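You operate a simulated robot arm through the tools that you are given. There is no shell and no other tool.

Carry out the task below with a simulated robot arm. There is one attempt and no reset: what you move stays moved.

TASK
Brake the turntable, tie the coil, drop the pegs and lift it on to the round mat.
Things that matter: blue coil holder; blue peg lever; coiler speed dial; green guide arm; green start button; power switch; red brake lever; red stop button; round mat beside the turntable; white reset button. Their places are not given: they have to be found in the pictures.

Only the result counts: the job must be done as asked and must still hold three seconds after the hand-in. Knocking over, shifting, dropping, spilling or breaking anything else fails it.

THE ROBOT
A 6-joint arm with a two-finger parallel gripper, fixed in place. Base frame: the origin is on the floor under the middle of its stand, x ahead of it, y to its left, z up; the work surface is at about z = 0.84. Lengths are in m, angles in degrees, forces in N, time in s.
With the tool pointing down near the work surface it reaches from about 0.34 to 0.76 m from the base axis. Its first joint turns from -66.0 to 66.0 degrees. Payload 2.45 kg.
Tool frame: the origin (TCP) lies between the finger pads and is the grasp point; the fingertips stand 0.024 m ahead of it; z points along the fingers, y is the line along which they close. The gripper opens to 0.068 m. The fingers are 0.017 m wide and 0.01 m thick; the gripper's body (0.04 by 0.07 m) begins 0.041 m behind the TCP.
Orientation is told as [roll, pitch, yaw] about the base's x, y, z axes, in that order, counted from this pose: with the fingers straight down and closing along the base's y, the tool's x points along the base's -x, its y along +y and its z along -z.

THE INTERFACE
- The arm moves only by the tool drive_tool. Its argument "plan" is a list of rows, each a list of 7 numbers: the finger opening in m, from 0 to 0.068, then the shift along the base's x, y, z in m, then the turn, a rotation vector about the base's x, y, z in degrees. In form: [[grip, dx, dy, dz, wx, wy, wz], ...]. A call has 1 to 20 rows; each row is the pose to reach, as a shift and turn from the pose commanded when the call began. Each row takes 0.2 s and may step no farther than 0.05 m and 8.6 degrees from the row before; otherwise, or with a gripper value out of range, the whole call is refused. Where a pose cannot be reached the arm comes as near as it can. A force on the tool above 90 N (or 10 N above the force at the start of the call, whichever is more), or a blocked arm, ends the call early, and 0.2 s more pass. The fingers move at their own pace (about 0.108 m/s each) and stop on an object; they squeeze with about 36 N. The grip force told is the motor's: it shows also when the fingers shut on nothing. Time passes only in rows, and 0.2 s behind the last, so rows that repeat a pose let the fingers close. The reply holds the time, the measured pose of the TCP, the force on the tool along the base axes, the opening and the grip force, in the units named above and with some noise, with the torque about the TCP (base axes, N m) and any sound that the robot's microphone picked up.
- Cameras (640 x 400 px; columns grow to the right, rows downward): "scene" is fixed at [0.1684, 0.4099, 1.4729]; the picture's right is [-0.77, -0.64, 0.00], its down [-0.31, 0.37, -0.87] and it looks along [0.56, -0.67, -0.49] (base axes); focal length 336 px, centre (320, 200). "wrist" rides on the gripper at [0.084, 0.011, -0.075] in the tool frame; the picture's right is [-0.13, 0.99, 0.00], its down [-0.60, -0.08, -0.79] and it looks along [-0.79, -0.10, 0.61] (tool axes); focal length 251 px, centre (320, 200).
- grab_frame(camera): a new picture of that camera. The clock stands still meanwhile.
- measure_at(camera, pixels): for up to 12 pixels [column, row] of the newest picture of that camera ("zoom" is the newest enlarged one), the place [x, y, z] in the base frame of the surface seen there, good to about 0.002 m. The clock stands still meanwhile.
- enlarge(camera, box): a new picture of the part [left, top, right, bottom] of that camera's present view, enlarged. The clock stands still meanwhile.
- sign_off(): hands the job in; it is judged then, once.

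Unless the task says otherwise, let go and move clear before handing in.

The tools are called after "Emit:" as name(argument=value, ...) on one line, values as JSON. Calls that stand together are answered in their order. drive_tool: Moves the arm, as the interface text tells. Its arguments: {"type":"object","properties":{"plan":{"type":"array"}},"required":["plan"]} The other tools are called the same way: grab_frame (camera) takes a picture; measure_at (camera, pixels) gives the place of the surface under pixels of a picture; enlarge (camera, box) takes an enlarged picture of a part of a camera's view; sign_off () hands the job in.

At the start:

```text
t: 0.0
tcp_pos: [0.4873, -0.1256, 1.2681]
tcp_rot: [0.0, 0.1, 0.0]
wrist_force: [-0.1, 0.4, 0.3]
ft_torque: [-0.04, -0.02, 0.02]
opening: 0.0679
gripper_force: 0.2
```

scene: 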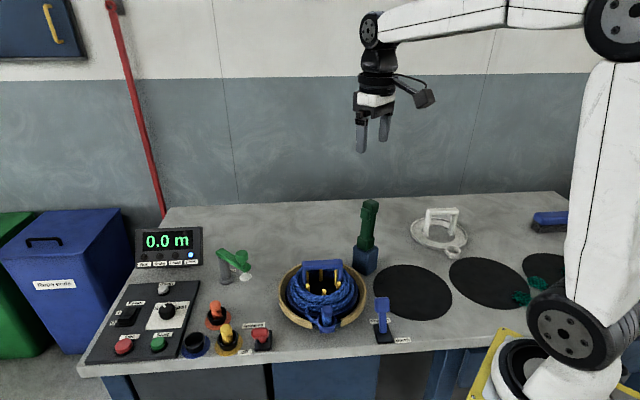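
wrist: 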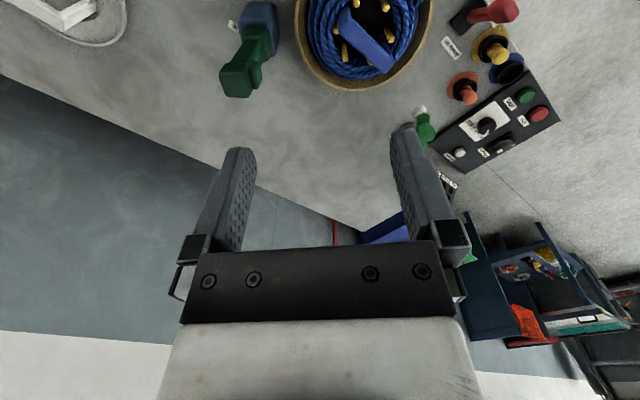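

The scene picture shows the turntable with a blue coil at about (323,295), a control panel at left (145,320), a blue lever at (383,320), a red lever near (262,338), and several dark round mats at right. I'll enlarge the important parts to identify labels.

Emit:
enlarge(camera="scene", box=[260, 240, 420, 350])

Emit:
enlarge(camera="scene", box=[70, 220, 280, 370])

Emit:
enlarge(camera="scene", box=[340, 190, 580, 350])

```text
3.64 times, centred on (340, 295) of scene
```

zoom: 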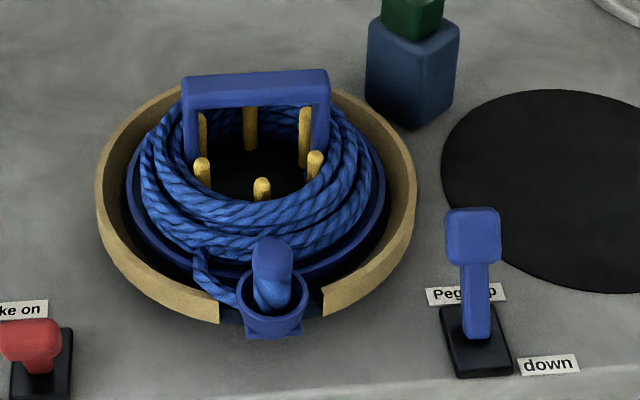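

```text
2.67 times, centred on (175, 295) of scene
```

zoom: 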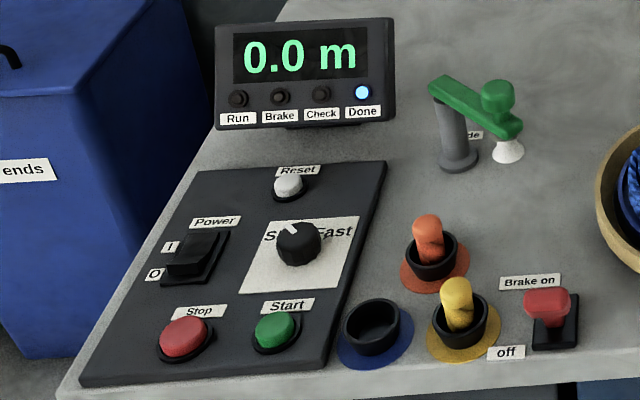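

```text
2.50 times, centred on (460, 270) of scene
```

zoom: 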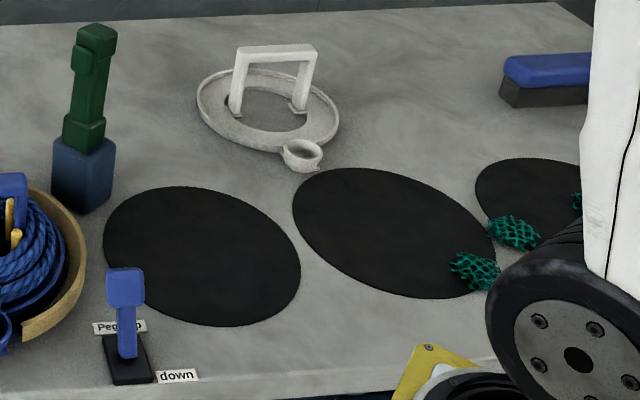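

The enlargement shows the "Done" lamp lit, the red lever labelled "Brake on / off", the peg lever "Peg up / down", and a green tool in a blue block at (367,235). I'll look closer at individual things to understand how tying works.

Emit:
enlarge(camera="scene", box=[335, 190, 405, 290])

Emit:
enlarge(camera="scene", box=[500, 240, 580, 320])

Emit:
enlarge(camera="scene", box=[190, 240, 290, 370])

Emit:
enlarge(camera="scene", box=[270, 250, 380, 350])

Emit:
enlarge(camera="scene", box=[0, 200, 130, 360])

Emit:
enlarge(camera="wrist", box=[200, 0, 560, 220])

```text
4.00 times, centred on (370, 240) of scene
```

zoom: 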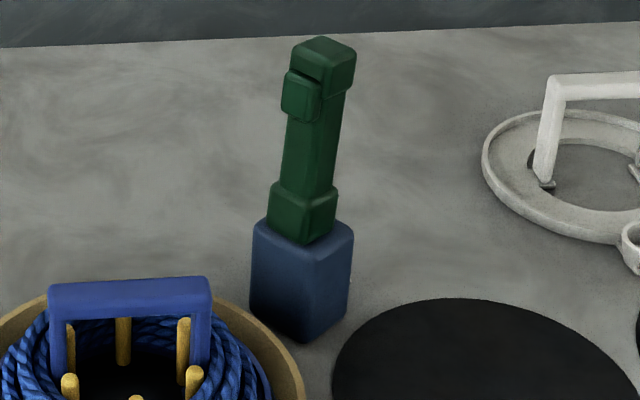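

```text
5.00 times, centred on (540, 280) of scene
```

zoom: 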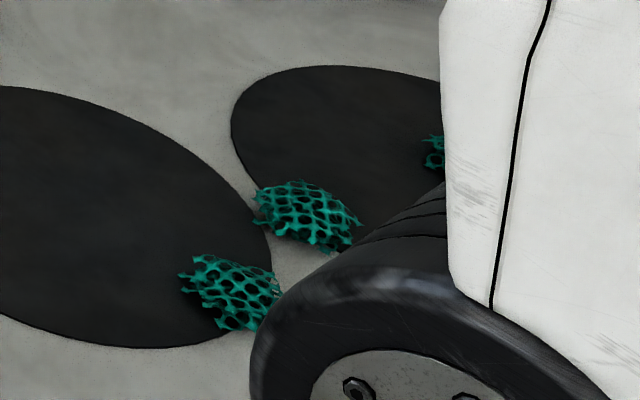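

```text
3.08 times, centred on (240, 305) of scene
```

zoom: 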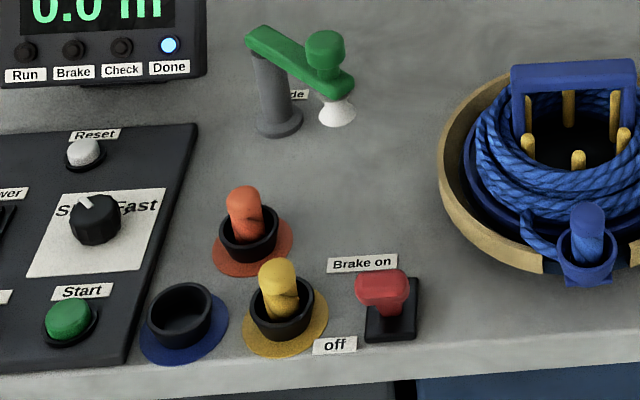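

```text
4.00 times, centred on (325, 300) of scene
```

zoom: 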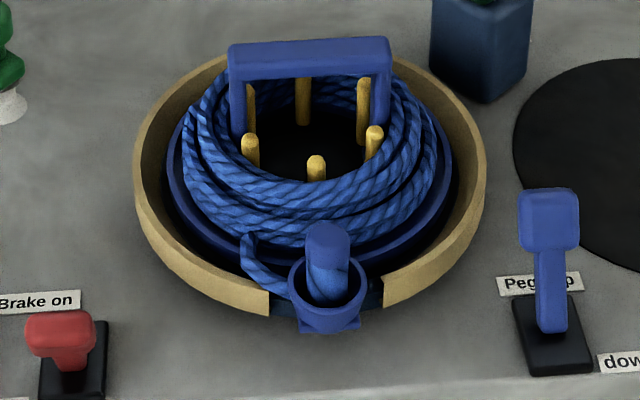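

```text
2.50 times, centred on (65, 280) of scene
```

zoom: 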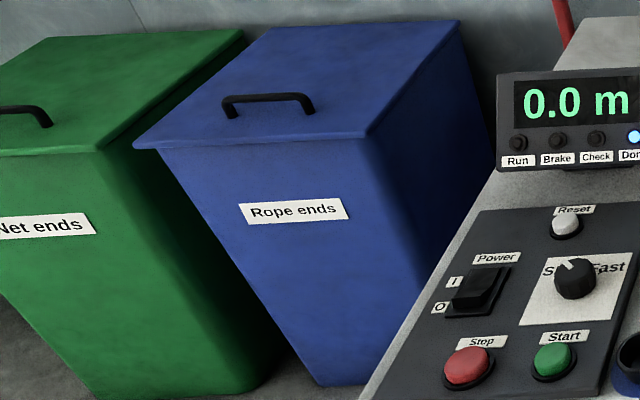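

```text
1.78 times, centred on (380, 110) of wrist
```

zoom: 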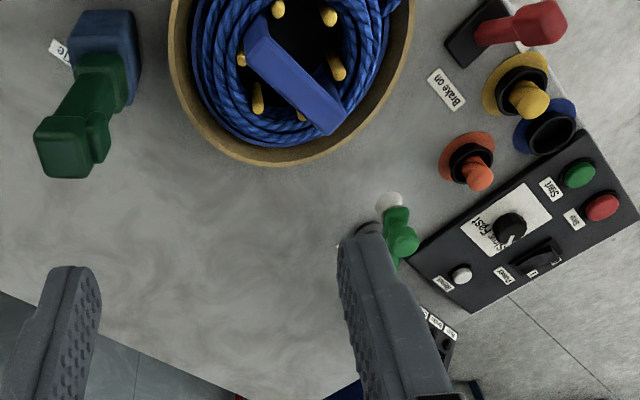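

A label near the green tool in the wrist view ends in "ie" (probably "Tie"). I'll measure the main features in the scene view first.

Emit:
grab_frame(camera="scene")

Emit:
measure_at(camera="scene", pixels=[[370, 204], [366, 222], [365, 245], [366, 262], [322, 265], [305, 266], [340, 265], [327, 312], [327, 325], [382, 303], [383, 322], [385, 336]])

Emit:
measure_at(camera="scene", pixels=[[260, 332], [264, 345], [412, 291], [373, 292], [452, 291], [412, 265], [412, 318], [280, 295], [368, 290], [295, 290], [323, 297], [352, 292]])

Emit:
measure_at(camera="scene", pixels=[[235, 253], [245, 277], [228, 272], [490, 284], [535, 298], [522, 298], [439, 213], [226, 330], [215, 310], [247, 350], [256, 325], [395, 343]])

```text
taken
```

scene: 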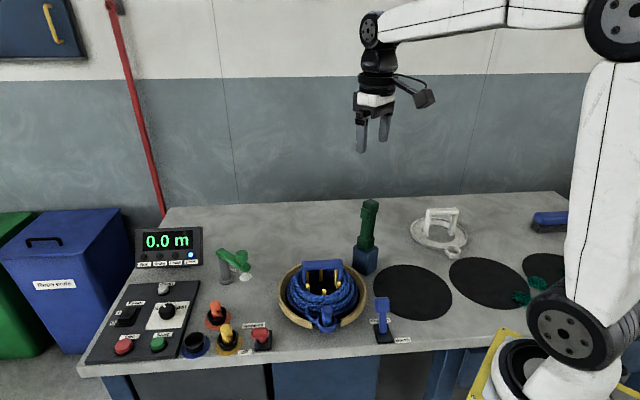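

```text
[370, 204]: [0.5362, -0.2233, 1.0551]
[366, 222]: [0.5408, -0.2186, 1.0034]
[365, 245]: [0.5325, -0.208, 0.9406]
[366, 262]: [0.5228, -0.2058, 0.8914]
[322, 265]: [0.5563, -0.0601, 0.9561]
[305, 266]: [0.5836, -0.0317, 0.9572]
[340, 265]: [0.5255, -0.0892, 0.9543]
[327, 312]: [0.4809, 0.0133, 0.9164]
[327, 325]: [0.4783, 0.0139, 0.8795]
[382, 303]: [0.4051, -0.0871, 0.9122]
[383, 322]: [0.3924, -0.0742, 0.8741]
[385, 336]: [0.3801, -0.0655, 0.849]
```

```text
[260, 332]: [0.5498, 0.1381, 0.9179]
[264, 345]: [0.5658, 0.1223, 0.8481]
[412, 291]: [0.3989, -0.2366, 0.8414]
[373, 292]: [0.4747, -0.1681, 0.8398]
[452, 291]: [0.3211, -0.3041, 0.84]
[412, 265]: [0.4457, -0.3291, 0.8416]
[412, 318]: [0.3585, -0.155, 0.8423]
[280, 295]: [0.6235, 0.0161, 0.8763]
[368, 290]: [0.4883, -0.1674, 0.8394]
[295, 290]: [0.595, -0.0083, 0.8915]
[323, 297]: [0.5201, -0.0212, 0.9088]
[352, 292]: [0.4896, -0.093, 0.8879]
```

```text
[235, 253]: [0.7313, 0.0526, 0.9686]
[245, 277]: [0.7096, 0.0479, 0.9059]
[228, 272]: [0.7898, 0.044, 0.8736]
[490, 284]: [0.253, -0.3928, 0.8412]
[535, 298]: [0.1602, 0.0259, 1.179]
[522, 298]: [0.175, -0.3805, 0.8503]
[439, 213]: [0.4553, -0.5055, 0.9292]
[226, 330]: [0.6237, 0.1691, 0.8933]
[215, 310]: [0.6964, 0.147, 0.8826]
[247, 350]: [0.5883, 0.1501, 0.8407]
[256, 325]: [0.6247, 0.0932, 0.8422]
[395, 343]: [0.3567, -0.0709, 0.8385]
```

Levers: the brake knob (0.55,0.138) leans toward the front, the "off" side; the peg knob (0.405,-0.087) leans toward the back, "up". The tie tool stands at about (0.535,-0.215), top z≈1.06. I'll move the arm back to bring the wrist camera onto the tie tool and its label.

Emit:
drive_tool(plan=[[0.068, -0.03, -0.01, -0.02, 0, 0, 0], [0.068, -0.06, -0.02, -0.05, 0, 0, 0], [0.068, -0.09, -0.03, -0.08, 0, 0, 0], [0.068, -0.12, -0.045, -0.11, 0, 0, 0], [0.068, -0.14, -0.06, -0.13, 0, 0, 0], [0.068, -0.14, -0.06, -0.13, 0, 0, 0]])

Emit:
grab_frame(camera="wrist")

```text
t: 1.4
tcp_pos: [0.3463, -0.1852, 1.1376]
tcp_rot: [0.0, 0.0, 0.0]
wrist_force: [0.0, 0.8, -0.5]
ft_torque: [0.03, 0.03, 0.0]
opening: 0.068
gripper_force: 0.0
```

```text
taken
```

wrist: 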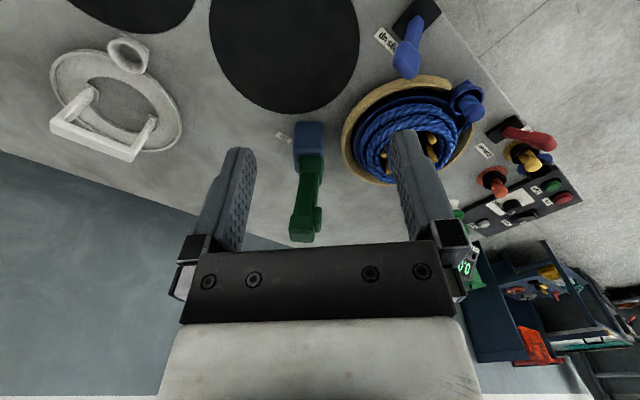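

The wrist view now shows the green tool between the fingers at (308,185). I'll enlarge it and its label.

Emit:
enlarge(camera="wrist", box=[255, 105, 375, 250])

Emit:
enlarge(camera="wrist", box=[340, 70, 490, 190])

Emit:
enlarge(camera="wrist", box=[370, 0, 570, 200])

```text
2.76 times, centred on (315, 178) of wrist
```

zoom: 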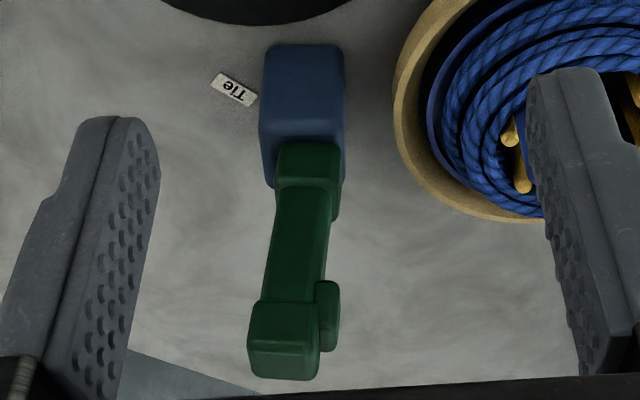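

```text
3.33 times, centred on (415, 130) of wrist
```

zoom: 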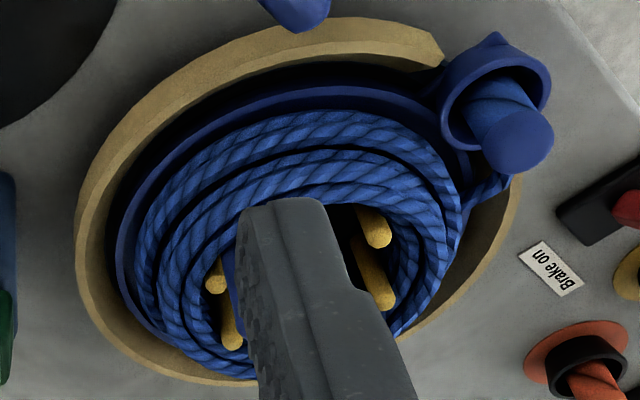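

```text
2.00 times, centred on (470, 100) of wrist
```

zoom: 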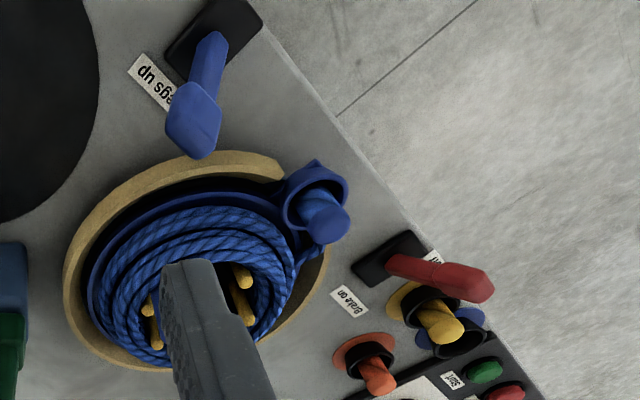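

The label by the green tool reads "Tie". I'll measure the tool's geometry from this view.

Emit:
enlarge(camera="wrist", box=[270, 115, 350, 250])

Emit:
measure_at(camera="wrist", pixels=[[297, 222], [313, 224], [305, 236], [293, 235], [317, 212], [319, 224], [304, 200], [314, 195], [306, 178], [316, 178], [308, 165], [322, 165]])

Emit:
measure_at(camera="wrist", pixels=[[297, 126], [308, 126], [320, 126], [296, 140], [309, 140], [322, 140], [296, 152], [322, 152], [283, 137], [300, 200], [310, 200], [318, 200]])

```text
2.96 times, centred on (310, 182) of wrist
```

zoom: 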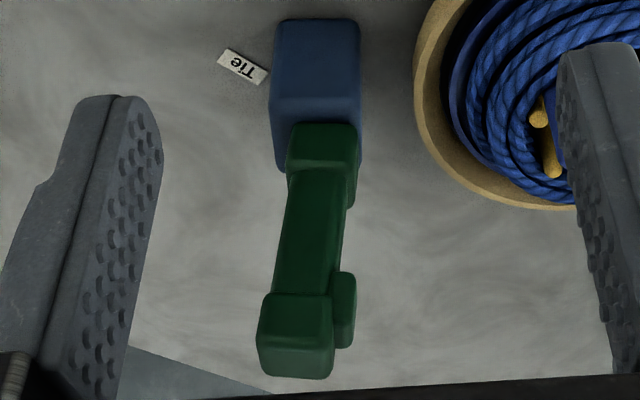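

```text
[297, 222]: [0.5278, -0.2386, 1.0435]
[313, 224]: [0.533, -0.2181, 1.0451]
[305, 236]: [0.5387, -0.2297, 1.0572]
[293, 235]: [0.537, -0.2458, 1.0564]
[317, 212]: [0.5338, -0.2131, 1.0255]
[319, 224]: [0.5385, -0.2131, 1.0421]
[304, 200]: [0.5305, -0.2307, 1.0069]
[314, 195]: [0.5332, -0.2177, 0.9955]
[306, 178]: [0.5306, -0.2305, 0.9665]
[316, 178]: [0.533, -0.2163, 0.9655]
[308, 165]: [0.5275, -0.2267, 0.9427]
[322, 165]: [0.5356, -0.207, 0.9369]
```

```text
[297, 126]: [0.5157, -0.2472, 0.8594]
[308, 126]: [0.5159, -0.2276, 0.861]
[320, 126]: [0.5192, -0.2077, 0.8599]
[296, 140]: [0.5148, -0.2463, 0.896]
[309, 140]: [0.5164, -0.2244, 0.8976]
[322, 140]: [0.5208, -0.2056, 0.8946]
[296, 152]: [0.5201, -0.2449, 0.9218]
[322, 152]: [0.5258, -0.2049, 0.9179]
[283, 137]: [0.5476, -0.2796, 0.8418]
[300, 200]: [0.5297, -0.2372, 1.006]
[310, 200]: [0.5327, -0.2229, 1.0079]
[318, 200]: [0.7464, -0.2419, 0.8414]
```

The tool's shaft is about 0.025 m thick, yawed about -14°, with a trigger-like nub on the +y side near the top. I'll look at the spare white holder and the coil more closely for tie spots.

Emit:
enlarge(camera="scene", box=[400, 200, 475, 260])

Emit:
enlarge(camera="wrist", box=[40, 30, 200, 170])

Emit:
enlarge(camera="scene", box=[345, 195, 390, 280])

```text
6.67 times, centred on (438, 230) of scene
```

zoom: 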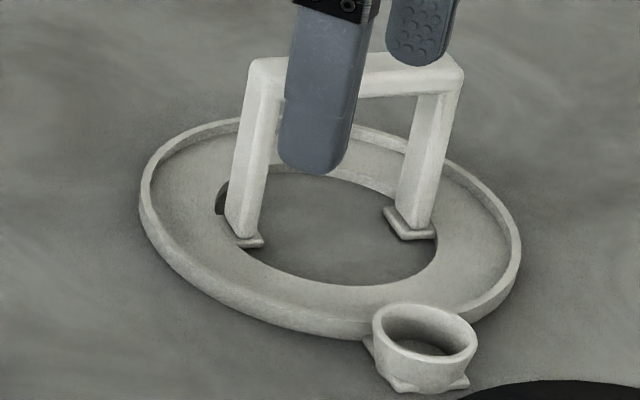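

```text
2.86 times, centred on (120, 100) of wrist
```

zoom: 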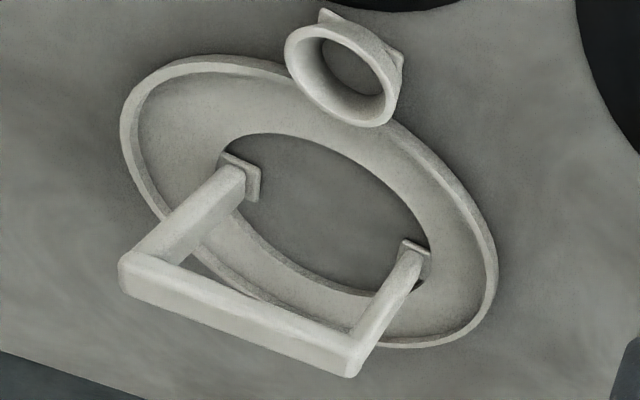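

```text
4.71 times, centred on (368, 238) of scene
```

zoom: 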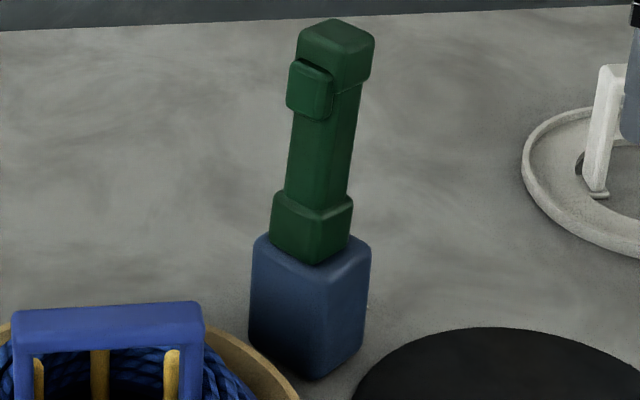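

The tool's nose is in its block; the spare holder shows a ring with handle and cup. First the brake: I'll move the wrist camera over to the red lever for precise measurements.

Emit:
drive_tool(plan=[[0.068, 0.01, 0.04, -0.01, 0, 0, 0], [0.068, 0.02, 0.085, -0.02, 0, 0, 0], [0.068, 0.03, 0.13, -0.03, 0, 0, 0], [0.068, 0.04, 0.175, -0.03, 0, 0, 0], [0.068, 0.05, 0.22, -0.04, 0, 0, 0], [0.068, 0.06, 0.265, -0.05, 0, 0, 0], [0.068, 0.07, 0.305, -0.07, 0, 0, 0], [0.068, 0.07, 0.335, -0.1, 0, 0, 0], [0.068, 0.07, 0.335, -0.12, 0, 0, 0], [0.068, 0.07, 0.335, -0.12, 0, 0, 0]])

Emit:
grab_frame(camera="wrist")

Emit:
grab_frame(camera="scene")

```text
t: 3.6
tcp_pos: [0.4173, 0.1494, 1.0194]
tcp_rot: [-0.1, 0.0, -0.1]
wrist_force: [-0.1, 0.1, -0.7]
ft_torque: [-0.01, 0.02, 0.0]
opening: 0.0679
gripper_force: 0.1
```

```text
taken
```

wrist: 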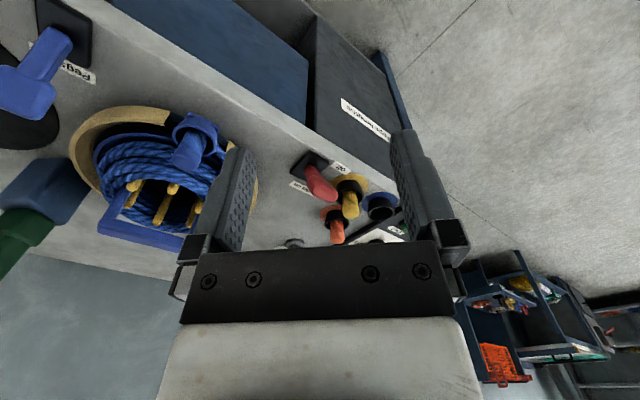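

```text
taken
```

scene: 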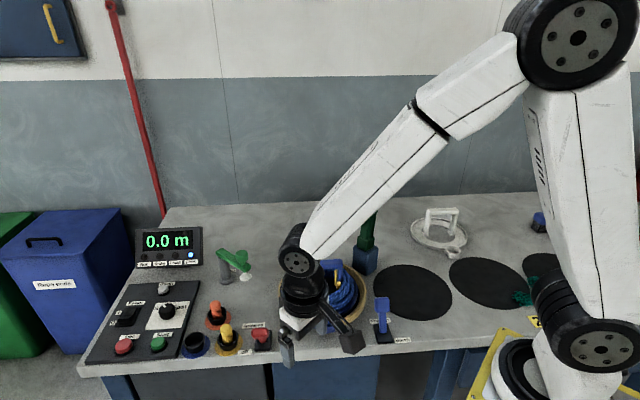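

Emit:
enlarge(camera="wrist", box=[260, 130, 400, 250])

Emit:
enlarge(camera="wrist", box=[0, 20, 260, 250])

Emit:
enlarge(camera="wrist", box=[300, 80, 420, 150])

Emit:
measure_at(camera="wrist", pixels=[[320, 188], [332, 193], [313, 175], [322, 178], [300, 163], [312, 157], [328, 161], [318, 167], [342, 169], [300, 187], [326, 200], [308, 170]])

```text
3.33 times, centred on (330, 190) of wrist
```

zoom: 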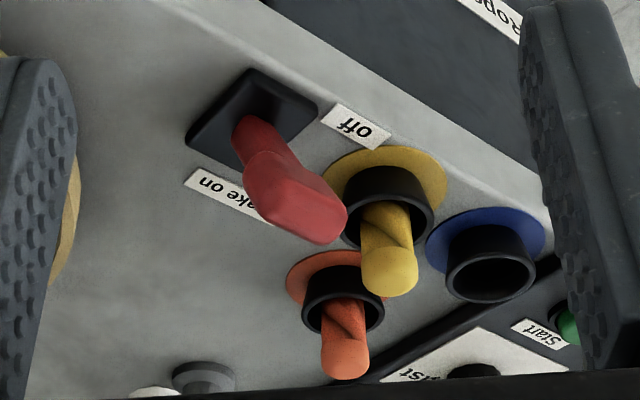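

```text
1.74 times, centred on (130, 135) of wrist
```

zoom: 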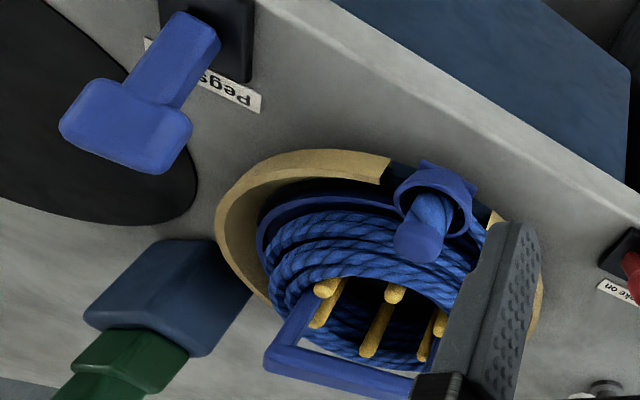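

```text
5.33 times, centred on (360, 115) of wrist
```

zoom: 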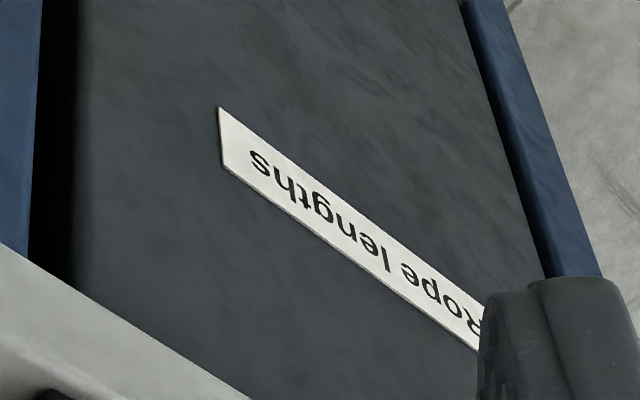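

```text
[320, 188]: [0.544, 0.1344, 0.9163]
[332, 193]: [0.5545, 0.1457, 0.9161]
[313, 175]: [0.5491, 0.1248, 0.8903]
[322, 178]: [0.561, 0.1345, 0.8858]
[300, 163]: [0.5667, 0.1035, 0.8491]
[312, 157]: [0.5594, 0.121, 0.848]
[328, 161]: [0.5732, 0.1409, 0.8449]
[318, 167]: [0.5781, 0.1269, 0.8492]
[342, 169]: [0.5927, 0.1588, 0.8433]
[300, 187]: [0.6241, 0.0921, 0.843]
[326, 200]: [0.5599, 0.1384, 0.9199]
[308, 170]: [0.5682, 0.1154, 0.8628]
```

The red knob is centred at about (0.553,0.138,0.925), pivot about (0.568,0.118,0.85), so it leans ~18° toward "off"; "on" is toward (+0.6,-0.8). I'll place closed fingers in front of the knob.

Emit:
drive_tool(plan=[[0.0, 0.04, 0.012, 0, 0, 0, 0], [0.0, 0.08, 0.024, -0.01, 0, 0, 0], [0.0, 0.104, 0.03, -0.02, 0, 0, 0], [0.0, 0.104, 0.03, -0.06, 0, 0, 0], [0.0, 0.104, 0.03, -0.1, 0, 0, 0], [0.0, 0.104, 0.03, -0.1, 0, 0, 0]])

Emit:
grab_frame(camera="wrist")

Emit:
enlarge(camera="scene", box=[200, 280, 340, 370])

```text
t: 5.0
tcp_pos: [0.5211, 0.1787, 0.9174]
tcp_rot: [0.0, -0.1, 0.0]
wrist_force: [-0.2, -0.2, -0.3]
ft_torque: [0.0, -0.03, -0.02]
opening: 0.0
gripper_force: 23.6
```

```text
taken
```

wrist: 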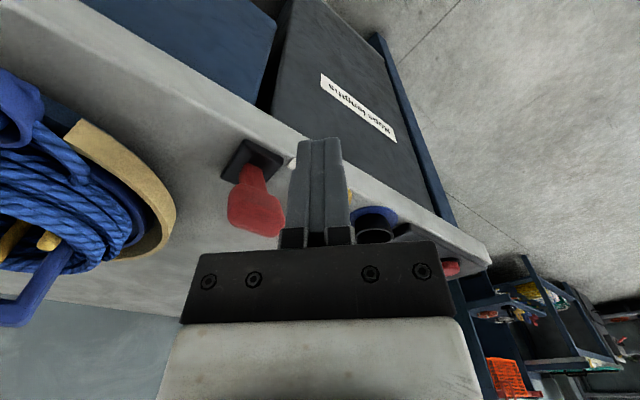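

```text
4.44 times, centred on (270, 325) of scene
```

zoom: 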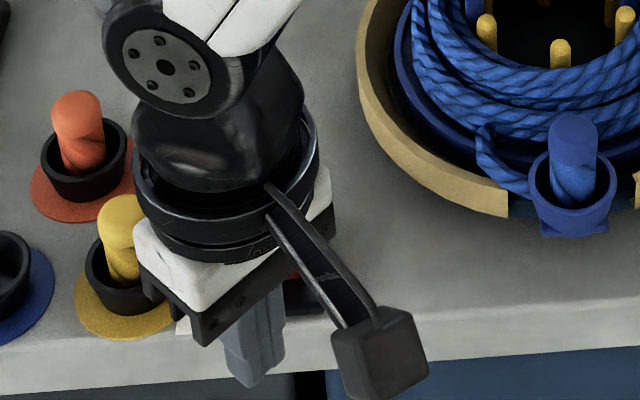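

Fingers stand in front of the red knob. I'll push toward "on" in small steps, listening for a click.

Emit:
drive_tool(plan=[[0.0, 0.008, -0.01, 0, 0, 0, 0], [0.0, 0.016, -0.02, 0, 0, 0, 0], [0.0, 0.023, -0.03, 0, 0, 0, 0], [0.0, 0.03, -0.04, 0, 0, 0, 0], [0.0, 0.036, -0.048, 0, 0, 0, 0], [0.0, 0.042, -0.056, 0, 0, 0, 0], [0.0, 0.048, -0.064, 0, 0, 0, 0], [0.0, 0.048, -0.064, 0, 0, 0, 0]])

Emit:
grab_frame(camera="wrist")

Emit:
enlarge(camera="scene", box=[120, 220, 340, 370])

```text
t: 6.8
tcp_pos: [0.5674, 0.1143, 0.9176]
tcp_rot: [0.0, 0.1, 0.0]
wrist_force: [0.9, 0.3, -0.7]
ft_torque: [0.02, -0.01, 0.01]
opening: 0.0
gripper_force: 24.1
```

```text
taken
```

wrist: 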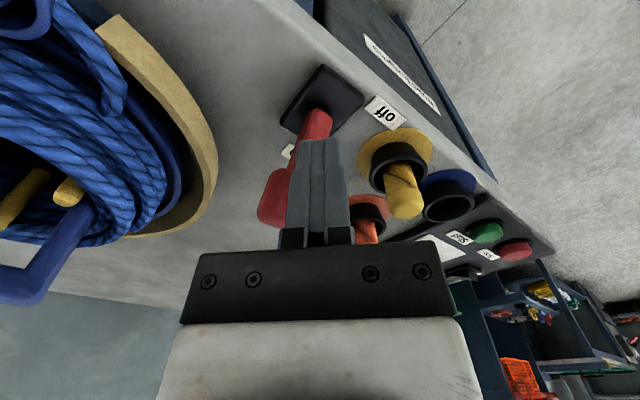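

```text
2.67 times, centred on (230, 295) of scene
```

zoom: 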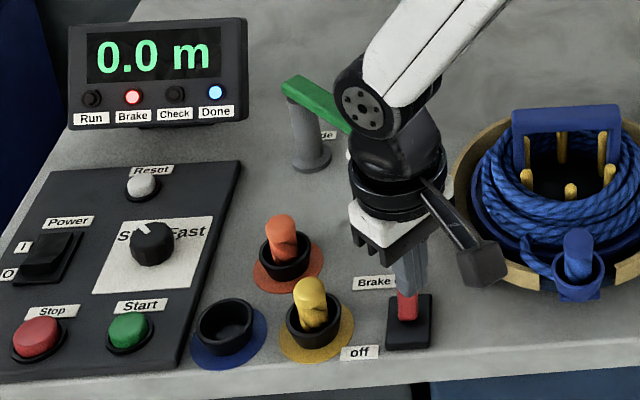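

The "Brake" lamp at (133,96 in the zoom) is now red. I'll push a little further to be sure the lever is fully over, then back away.

Emit:
drive_tool(plan=[[0.0, 0.005, -0.006, 0, 0, 0, 0], [0.0, 0.009, -0.012, 0, 0, 0, 0], [0.0, 0.009, -0.012, 0, 0, 0, 0]])

Emit:
grab_frame(camera="wrist")

```text
t: 7.6
tcp_pos: [0.5772, 0.1057, 0.9182]
tcp_rot: [0.1, 0.2, 0.0]
wrist_force: [-10.2, 15.7, 2.7]
ft_torque: [0.36, 0.26, 0.02]
opening: 0.0001
gripper_force: 23.4
```

```text
taken
```

wrist: 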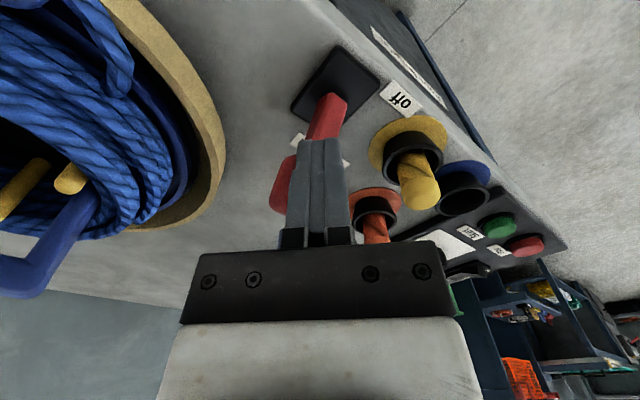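

Force of about 19 N shows the lever is against its stop, with the Brake lamp lit. I'll back off, rise and go over to look closely at the tie tool.

Emit:
drive_tool(plan=[[0.0, -0.012, 0.016, 0, 0, 0, 0], [0.0, -0.025, 0.033, 0.01, 0, 0, 0], [0.0, -0.025, 0.033, 0.06, 0, 0, 0], [0.0, -0.025, 0.033, 0.1, 0, 0, 0], [0.0, -0.035, 0.0, 0.13, 0, 0, 0], [0.0, -0.045, -0.04, 0.145, 0, 0, 0], [0.0, -0.06, -0.085, 0.145, 0, 0, 0], [0.0, -0.075, -0.13, 0.145, 0, 0, 0], [0.02, -0.09, -0.175, 0.145, 0, 0, 0], [0.05, -0.105, -0.22, 0.145, 0, 0, 0], [0.068, -0.12, -0.265, 0.145, 0, 0, 0], [0.068, -0.13, -0.3, 0.145, 0, 0, 0], [0.068, -0.13, -0.32, 0.145, 0, 0, 0], [0.068, -0.13, -0.32, 0.145, 0, 0, 0]])

Emit:
grab_frame(camera="wrist")

Emit:
grab_frame(camera="scene")

```text
t: 10.6
tcp_pos: [0.449, -0.2179, 1.0632]
tcp_rot: [0.0, -0.1, -0.1]
wrist_force: [-0.3, 0.8, 0.1]
ft_torque: [-0.01, -0.01, 0.01]
opening: 0.0682
gripper_force: 0.0
```

```text
taken
```

wrist: 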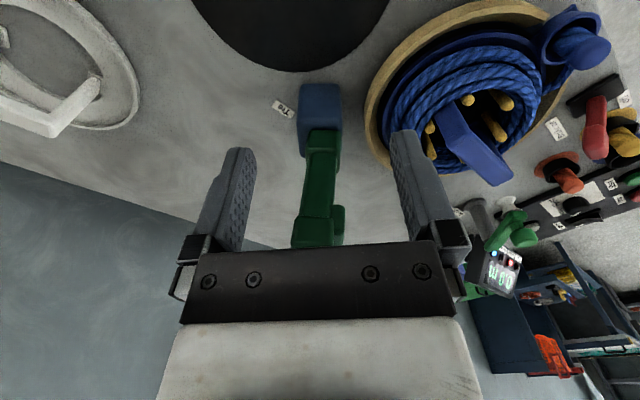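

```text
taken
```

scene: 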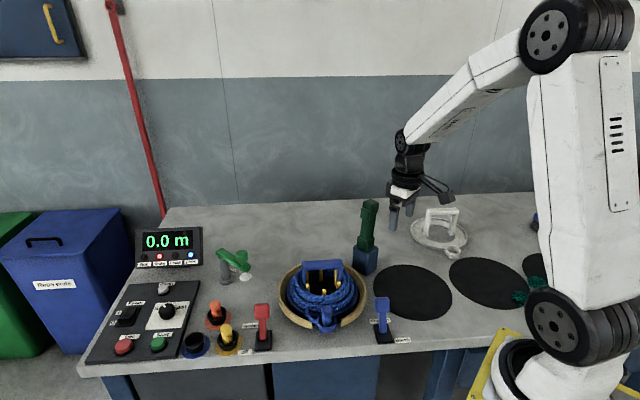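

The red lever at (262,325) now stands back in the "on" position and the Brake lamp remains lit. I'll enlarge the tie tool in this closer wrist view and measure.

Emit:
enlarge(camera="wrist", box=[265, 70, 385, 255])

Emit:
measure_at(camera="wrist", pixels=[[300, 228], [311, 228], [325, 228], [298, 240], [314, 240], [326, 240], [337, 214], [337, 228], [312, 185], [322, 185], [330, 185], [336, 206]])

Emit:
measure_at(camera="wrist", pixels=[[314, 152], [324, 152], [334, 152], [318, 136], [334, 136], [303, 120], [318, 120], [335, 120], [310, 130], [302, 95], [319, 95], [336, 95]])

```text
2.16 times, centred on (325, 162) of wrist
```

zoom: 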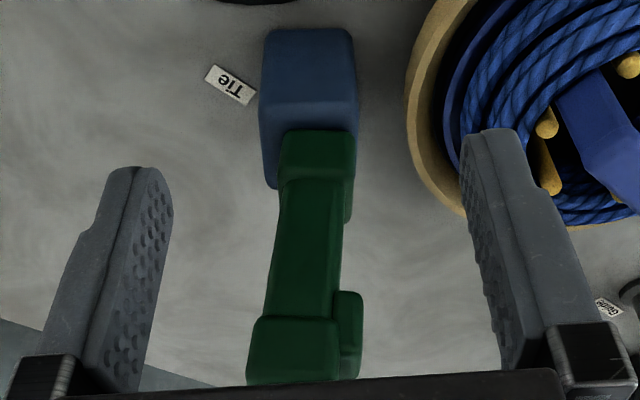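

```text
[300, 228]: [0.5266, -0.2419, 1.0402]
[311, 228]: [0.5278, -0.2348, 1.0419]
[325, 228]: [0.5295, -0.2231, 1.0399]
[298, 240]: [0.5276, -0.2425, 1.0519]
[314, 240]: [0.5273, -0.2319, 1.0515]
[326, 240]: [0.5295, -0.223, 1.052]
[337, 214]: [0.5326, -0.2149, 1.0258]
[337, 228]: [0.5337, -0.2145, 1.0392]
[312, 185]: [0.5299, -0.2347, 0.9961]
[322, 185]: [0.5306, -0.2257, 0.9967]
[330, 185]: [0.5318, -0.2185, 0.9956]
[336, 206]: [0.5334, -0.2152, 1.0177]
```

```text
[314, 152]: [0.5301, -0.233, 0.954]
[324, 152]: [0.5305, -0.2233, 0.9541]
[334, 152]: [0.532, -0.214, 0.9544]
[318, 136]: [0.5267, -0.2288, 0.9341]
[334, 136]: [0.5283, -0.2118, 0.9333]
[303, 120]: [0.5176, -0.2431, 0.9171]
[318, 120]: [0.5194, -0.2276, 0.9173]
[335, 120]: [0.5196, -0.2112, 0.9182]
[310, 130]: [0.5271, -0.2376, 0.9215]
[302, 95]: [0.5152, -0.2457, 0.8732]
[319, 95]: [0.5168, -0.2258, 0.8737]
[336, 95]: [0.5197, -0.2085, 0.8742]
```

The tool is yawed about -7°, shaft/head centre near (0.543,-0.231), head z≈1.025–1.06 with a nub (likely a trigger) on its +y side at z≈1.01–1.045. I'll rise to see the tool's top face and find its depth before gripping it across x (off the nub).

Emit:
drive_tool(plan=[[0.068, 0.0, -0.01, 0.04, 0, 0, 0], [0.068, 0.0, -0.015, 0.08, 0, 0, 0], [0.068, 0.0, -0.015, 0.11, 0, 0, 0], [0.068, 0.0, -0.015, 0.11, 0, 0, 0]])

Emit:
grab_frame(camera="wrist")

```text
t: 11.6
tcp_pos: [0.4484, -0.2321, 1.175]
tcp_rot: [0.0, 0.0, 0.0]
wrist_force: [-0.6, -0.3, -1.0]
ft_torque: [0.01, 0.02, -0.02]
opening: 0.0679
gripper_force: 0.0
```

```text
taken
```

wrist: 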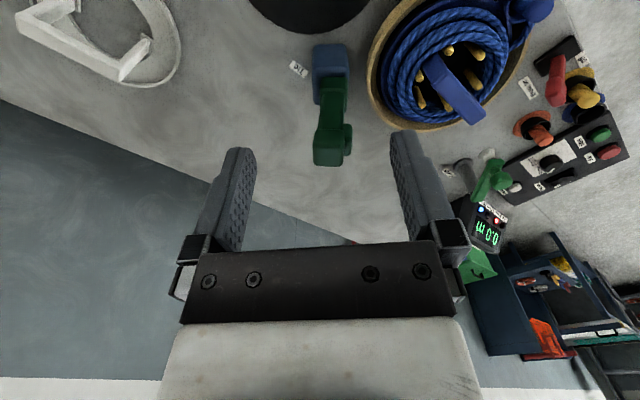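

Emit:
enlarge(camera="wrist", box=[290, 30, 380, 180])

Emit:
measure_at(camera="wrist", pixels=[[318, 152], [330, 152], [340, 152], [316, 160], [329, 160], [341, 160], [317, 164], [341, 164], [346, 140], [347, 150], [320, 140], [338, 140]])

Emit:
enlarge(camera="wrist", box=[360, 0, 560, 140])

```text
2.67 times, centred on (335, 105) of wrist
```

zoom: 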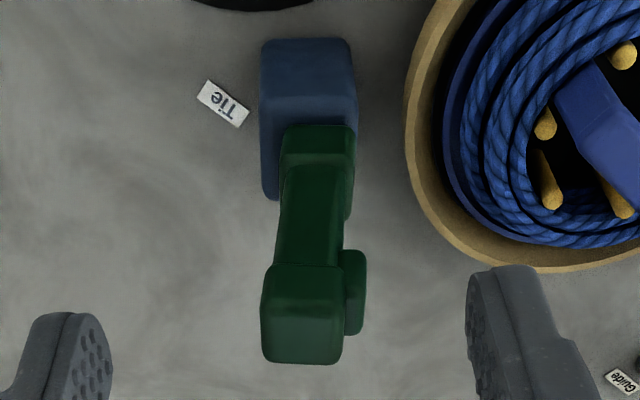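

```text
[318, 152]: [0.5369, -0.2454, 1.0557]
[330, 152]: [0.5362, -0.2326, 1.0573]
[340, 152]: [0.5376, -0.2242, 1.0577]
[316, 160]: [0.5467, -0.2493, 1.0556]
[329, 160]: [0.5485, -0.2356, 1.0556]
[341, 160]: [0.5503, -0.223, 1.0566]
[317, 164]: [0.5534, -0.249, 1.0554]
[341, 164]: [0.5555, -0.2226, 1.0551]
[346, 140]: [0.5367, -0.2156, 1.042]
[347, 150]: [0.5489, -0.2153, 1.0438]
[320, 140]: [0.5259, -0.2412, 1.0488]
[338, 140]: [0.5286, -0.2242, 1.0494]
```

```text
2.86 times, centred on (460, 70) of wrist
```

zoom: 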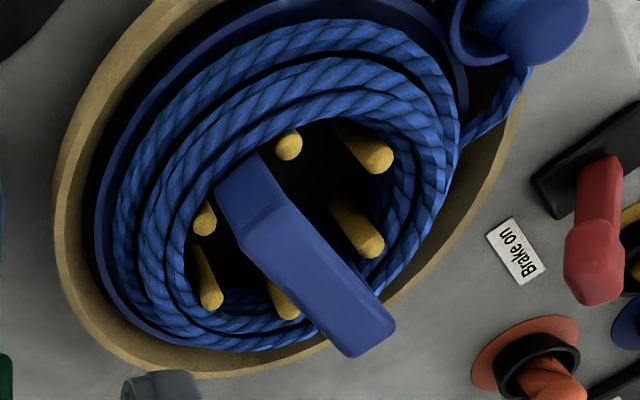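

Head top is at z≈1.056, spanning x 0.527–0.558, y -0.250–-0.221; centre ≈(0.5425,-0.2345). I'll turn the gripper +83° and hover above it so the fingers close along x, away from the nub.

Emit:
drive_tool(plan=[[0.068, 0.01, 0, 0, 0, 0, 8.3], [0.068, 0.02, 0, 0, 0, 0, 16.6], [0.068, 0.03, 0, 0, 0, 0, 24.9], [0.068, 0.04, 0, 0, 0, 0, 33.2], [0.068, 0.05, 0, 0, 0, 0, 41.5], [0.068, 0.06, 0, 0, 0, 0, 49.8], [0.068, 0.07, 0, 0, 0, 0, 58.1], [0.068, 0.08, 0, 0, 0, 0, 66.4], [0.068, 0.09, -0.001, 0, 0, 0, 74.7], [0.068, 0.094, -0.0025, 0, 0, 0, 83], [0.068, 0.094, -0.0025, -0.03, 0, 0, 83], [0.068, 0.094, -0.0025, -0.03, 0, 0, 83]])

Emit:
grab_frame(camera="wrist")

Emit:
grab_frame(camera="scene")

```text
t: 14.2
tcp_pos: [0.5404, -0.2343, 1.143]
tcp_rot: [-0.1, 0.0, 83.1]
wrist_force: [-0.4, -0.2, -0.6]
ft_torque: [-0.01, 0.02, -0.01]
opening: 0.0679
gripper_force: 0.2
```

```text
taken
```

wrist: 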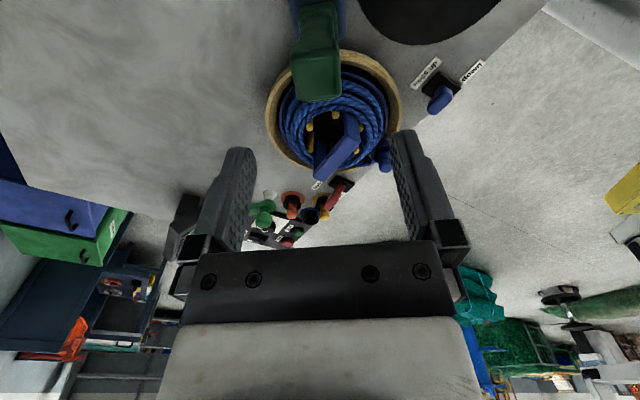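

```text
taken
```

scene: 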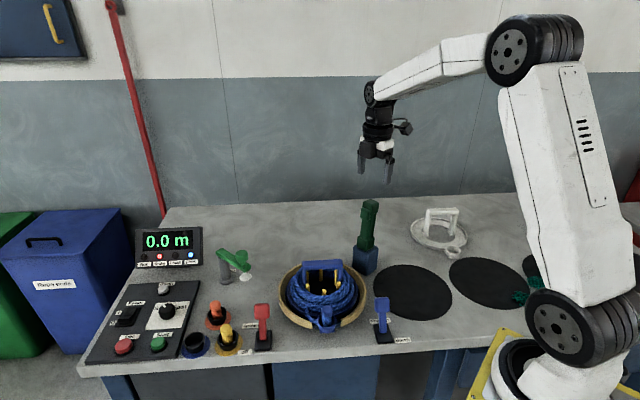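

The gripper is above the tool (scene (375,160)), with the wrist camera looking along +y. I'll lower to z≈1.034 around the head, then check before closing.

Emit:
drive_tool(plan=[[0.068, 0.002, 0, -0.04, 0, 0, 0], [0.068, 0.002, 0, -0.075, 0, 0, 0], [0.068, 0.002, 0, -0.1, 0, 0, 0], [0.068, 0.002, 0, -0.11, 0, 0, 0], [0.068, 0.002, 0, -0.11, 0, 0, 0]])

Emit:
grab_frame(camera="wrist")

Emit:
enlarge(camera="scene", box=[320, 160, 430, 290])

```text
t: 15.4
tcp_pos: [0.5431, -0.2342, 1.0341]
tcp_rot: [0.0, 0.1, 83.0]
wrist_force: [0.5, 0.2, 0.2]
ft_torque: [-0.01, 0.02, 0.04]
opening: 0.0682
gripper_force: 0.1
```

```text
taken
```

wrist: 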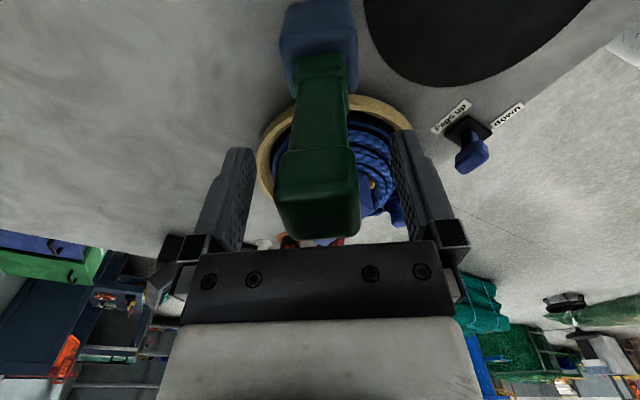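

```text
3.08 times, centred on (375, 225) of scene
```

zoom: 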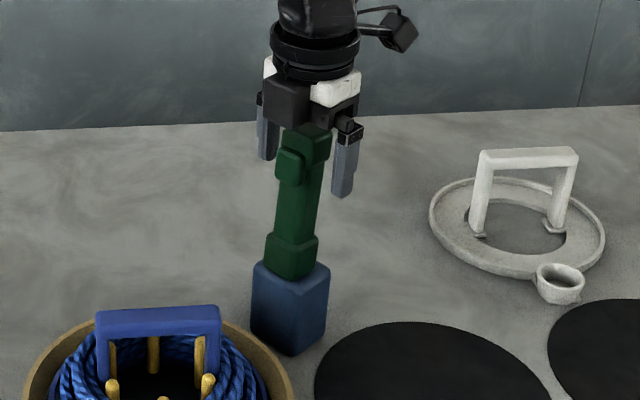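

The head sits between the fingers and the nub faces the coil, clear of them. I'll close the gripper and hold.

Emit:
drive_tool(plan=[[0.0, 0, 0, 0, 0, 0, 0], [0.0, 0, 0, 0, 0, 0, 0], [0.0, 0, 0, 0, 0, 0, 0]])

Emit:
grab_frame(camera="wrist")

```text
t: 16.2
tcp_pos: [0.5435, -0.2333, 1.0326]
tcp_rot: [0.0, 0.1, 83.1]
wrist_force: [-0.8, -0.9, -1.8]
ft_torque: [-0.02, 0.0, 0.01]
opening: 0.0315
gripper_force: 45.0
```

```text
taken
```

wrist: 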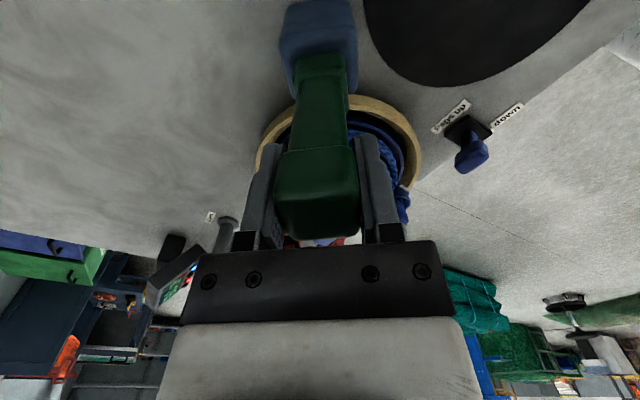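

Gripped at 0.0315 m with 45 N. I'll lift slowly straight up and watch the force.

Emit:
drive_tool(plan=[[0.0, 0, 0, 0.01, 0, 0, 0], [0.0, 0, 0, 0.03, 0, 0, 0], [0.0, 0, 0, 0.05, 0, 0, 0], [0.0, 0, 0, 0.07, 0, 0, 0], [0.0, 0, 0, 0.07, 0, 0, 0]])

Emit:
grab_frame(camera="wrist")

Emit:
enlarge(camera="scene", box=[320, 140, 430, 290])

```text
t: 17.4
tcp_pos: [0.5437, -0.2339, 1.1043]
tcp_rot: [0.0, 0.1, 83.1]
wrist_force: [0.0, 0.9, 0.6]
ft_torque: [-0.03, 0.0, 0.02]
opening: 0.0002
gripper_force: 23.7
```

```text
taken
```

wrist: 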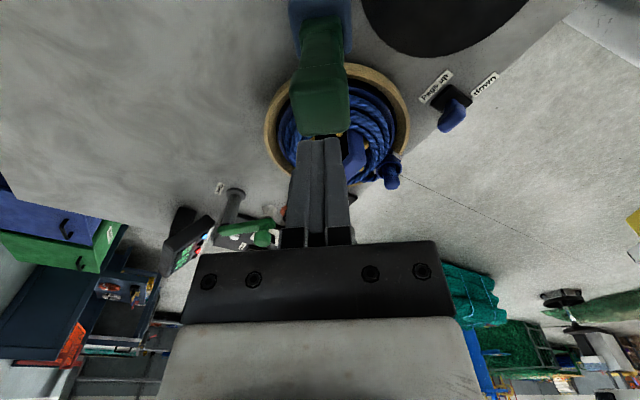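

```text
2.67 times, centred on (375, 215) of scene
```

zoom: 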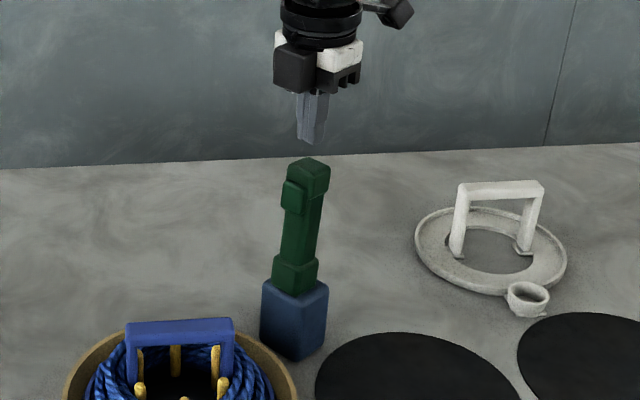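

The fingers slid off and the green arm didn't move: it is not a loose tool. Its length (0.14 m from the block) and the nub facing the coil suggest a hinged "Tie" arm that swings down onto the rope bundle; I'll regrip the head and test gently by moving it toward +y.

Emit:
drive_tool(plan=[[0.068, 0, 0, 0, 0, 0, 0], [0.068, 0, 0, 0, 0, 0, 0], [0.068, 0, -0.003, -0.03, 0, 0, 0], [0.068, 0, -0.006, -0.06, 0, 0, 0], [0.068, 0, -0.006, -0.07, 0, 0, 0], [0.0, 0, -0.006, -0.07, 0, 0, 0], [0.0, 0, -0.006, -0.07, 0, 0, 0], [0.0, 0, -0.006, -0.07, 0, 0, 0]])

Emit:
grab_frame(camera="wrist")

```text
t: 19.2
tcp_pos: [0.5421, -0.239, 1.0323]
tcp_rot: [0.1, 0.0, 83.1]
wrist_force: [-9.8, 0.2, -0.5]
ft_torque: [-0.12, -0.05, 0.09]
opening: 0.0316
gripper_force: 44.9
```

```text
taken
```

wrist: 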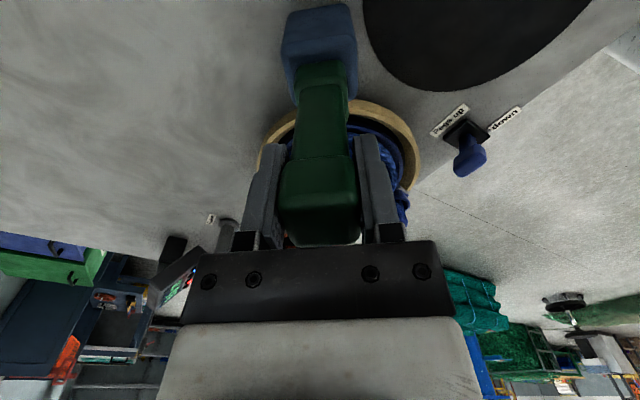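

Gripped again (0.0316 m). A -9.8 N side force shows it's stiff in x. Now I'll gently move along +y in 5 mm steps and watch the force.

Emit:
drive_tool(plan=[[0.0, 0.001, 0.005, 0, 0, 0, 0], [0.0, 0.0015, 0.01, -0.0005, 0, 0, 0], [0.0, 0.002, 0.015, -0.001, 0, 0, 0], [0.0, 0.0025, 0.02, -0.002, 0, 0, 0], [0.0, 0.0025, 0.02, -0.002, 0, 0, 0]])

Emit:
grab_frame(camera="wrist")

Emit:
enlarge(camera="scene", box=[320, 160, 430, 290])

```text
t: 20.4
tcp_pos: [0.5447, -0.2214, 1.0326]
tcp_rot: [0.1, 0.2, 83.1]
wrist_force: [-24.6, -12.1, 12.2]
ft_torque: [-1.23, 0.26, 0.06]
opening: 0.0316
gripper_force: 45.0
```

```text
taken
```

wrist: 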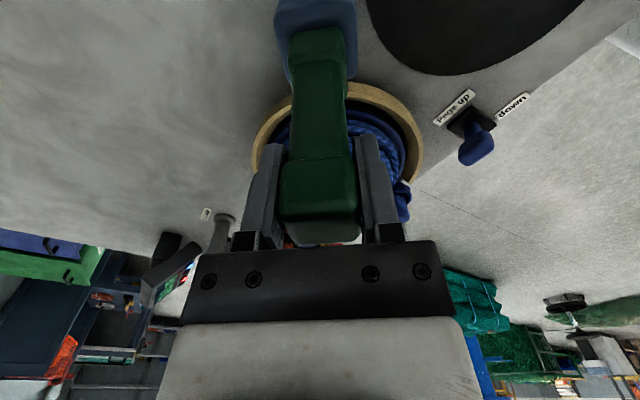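

```text
3.08 times, centred on (375, 225) of scene
```

zoom: 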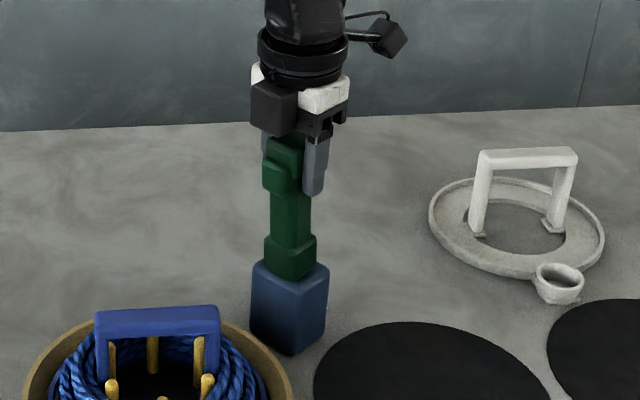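

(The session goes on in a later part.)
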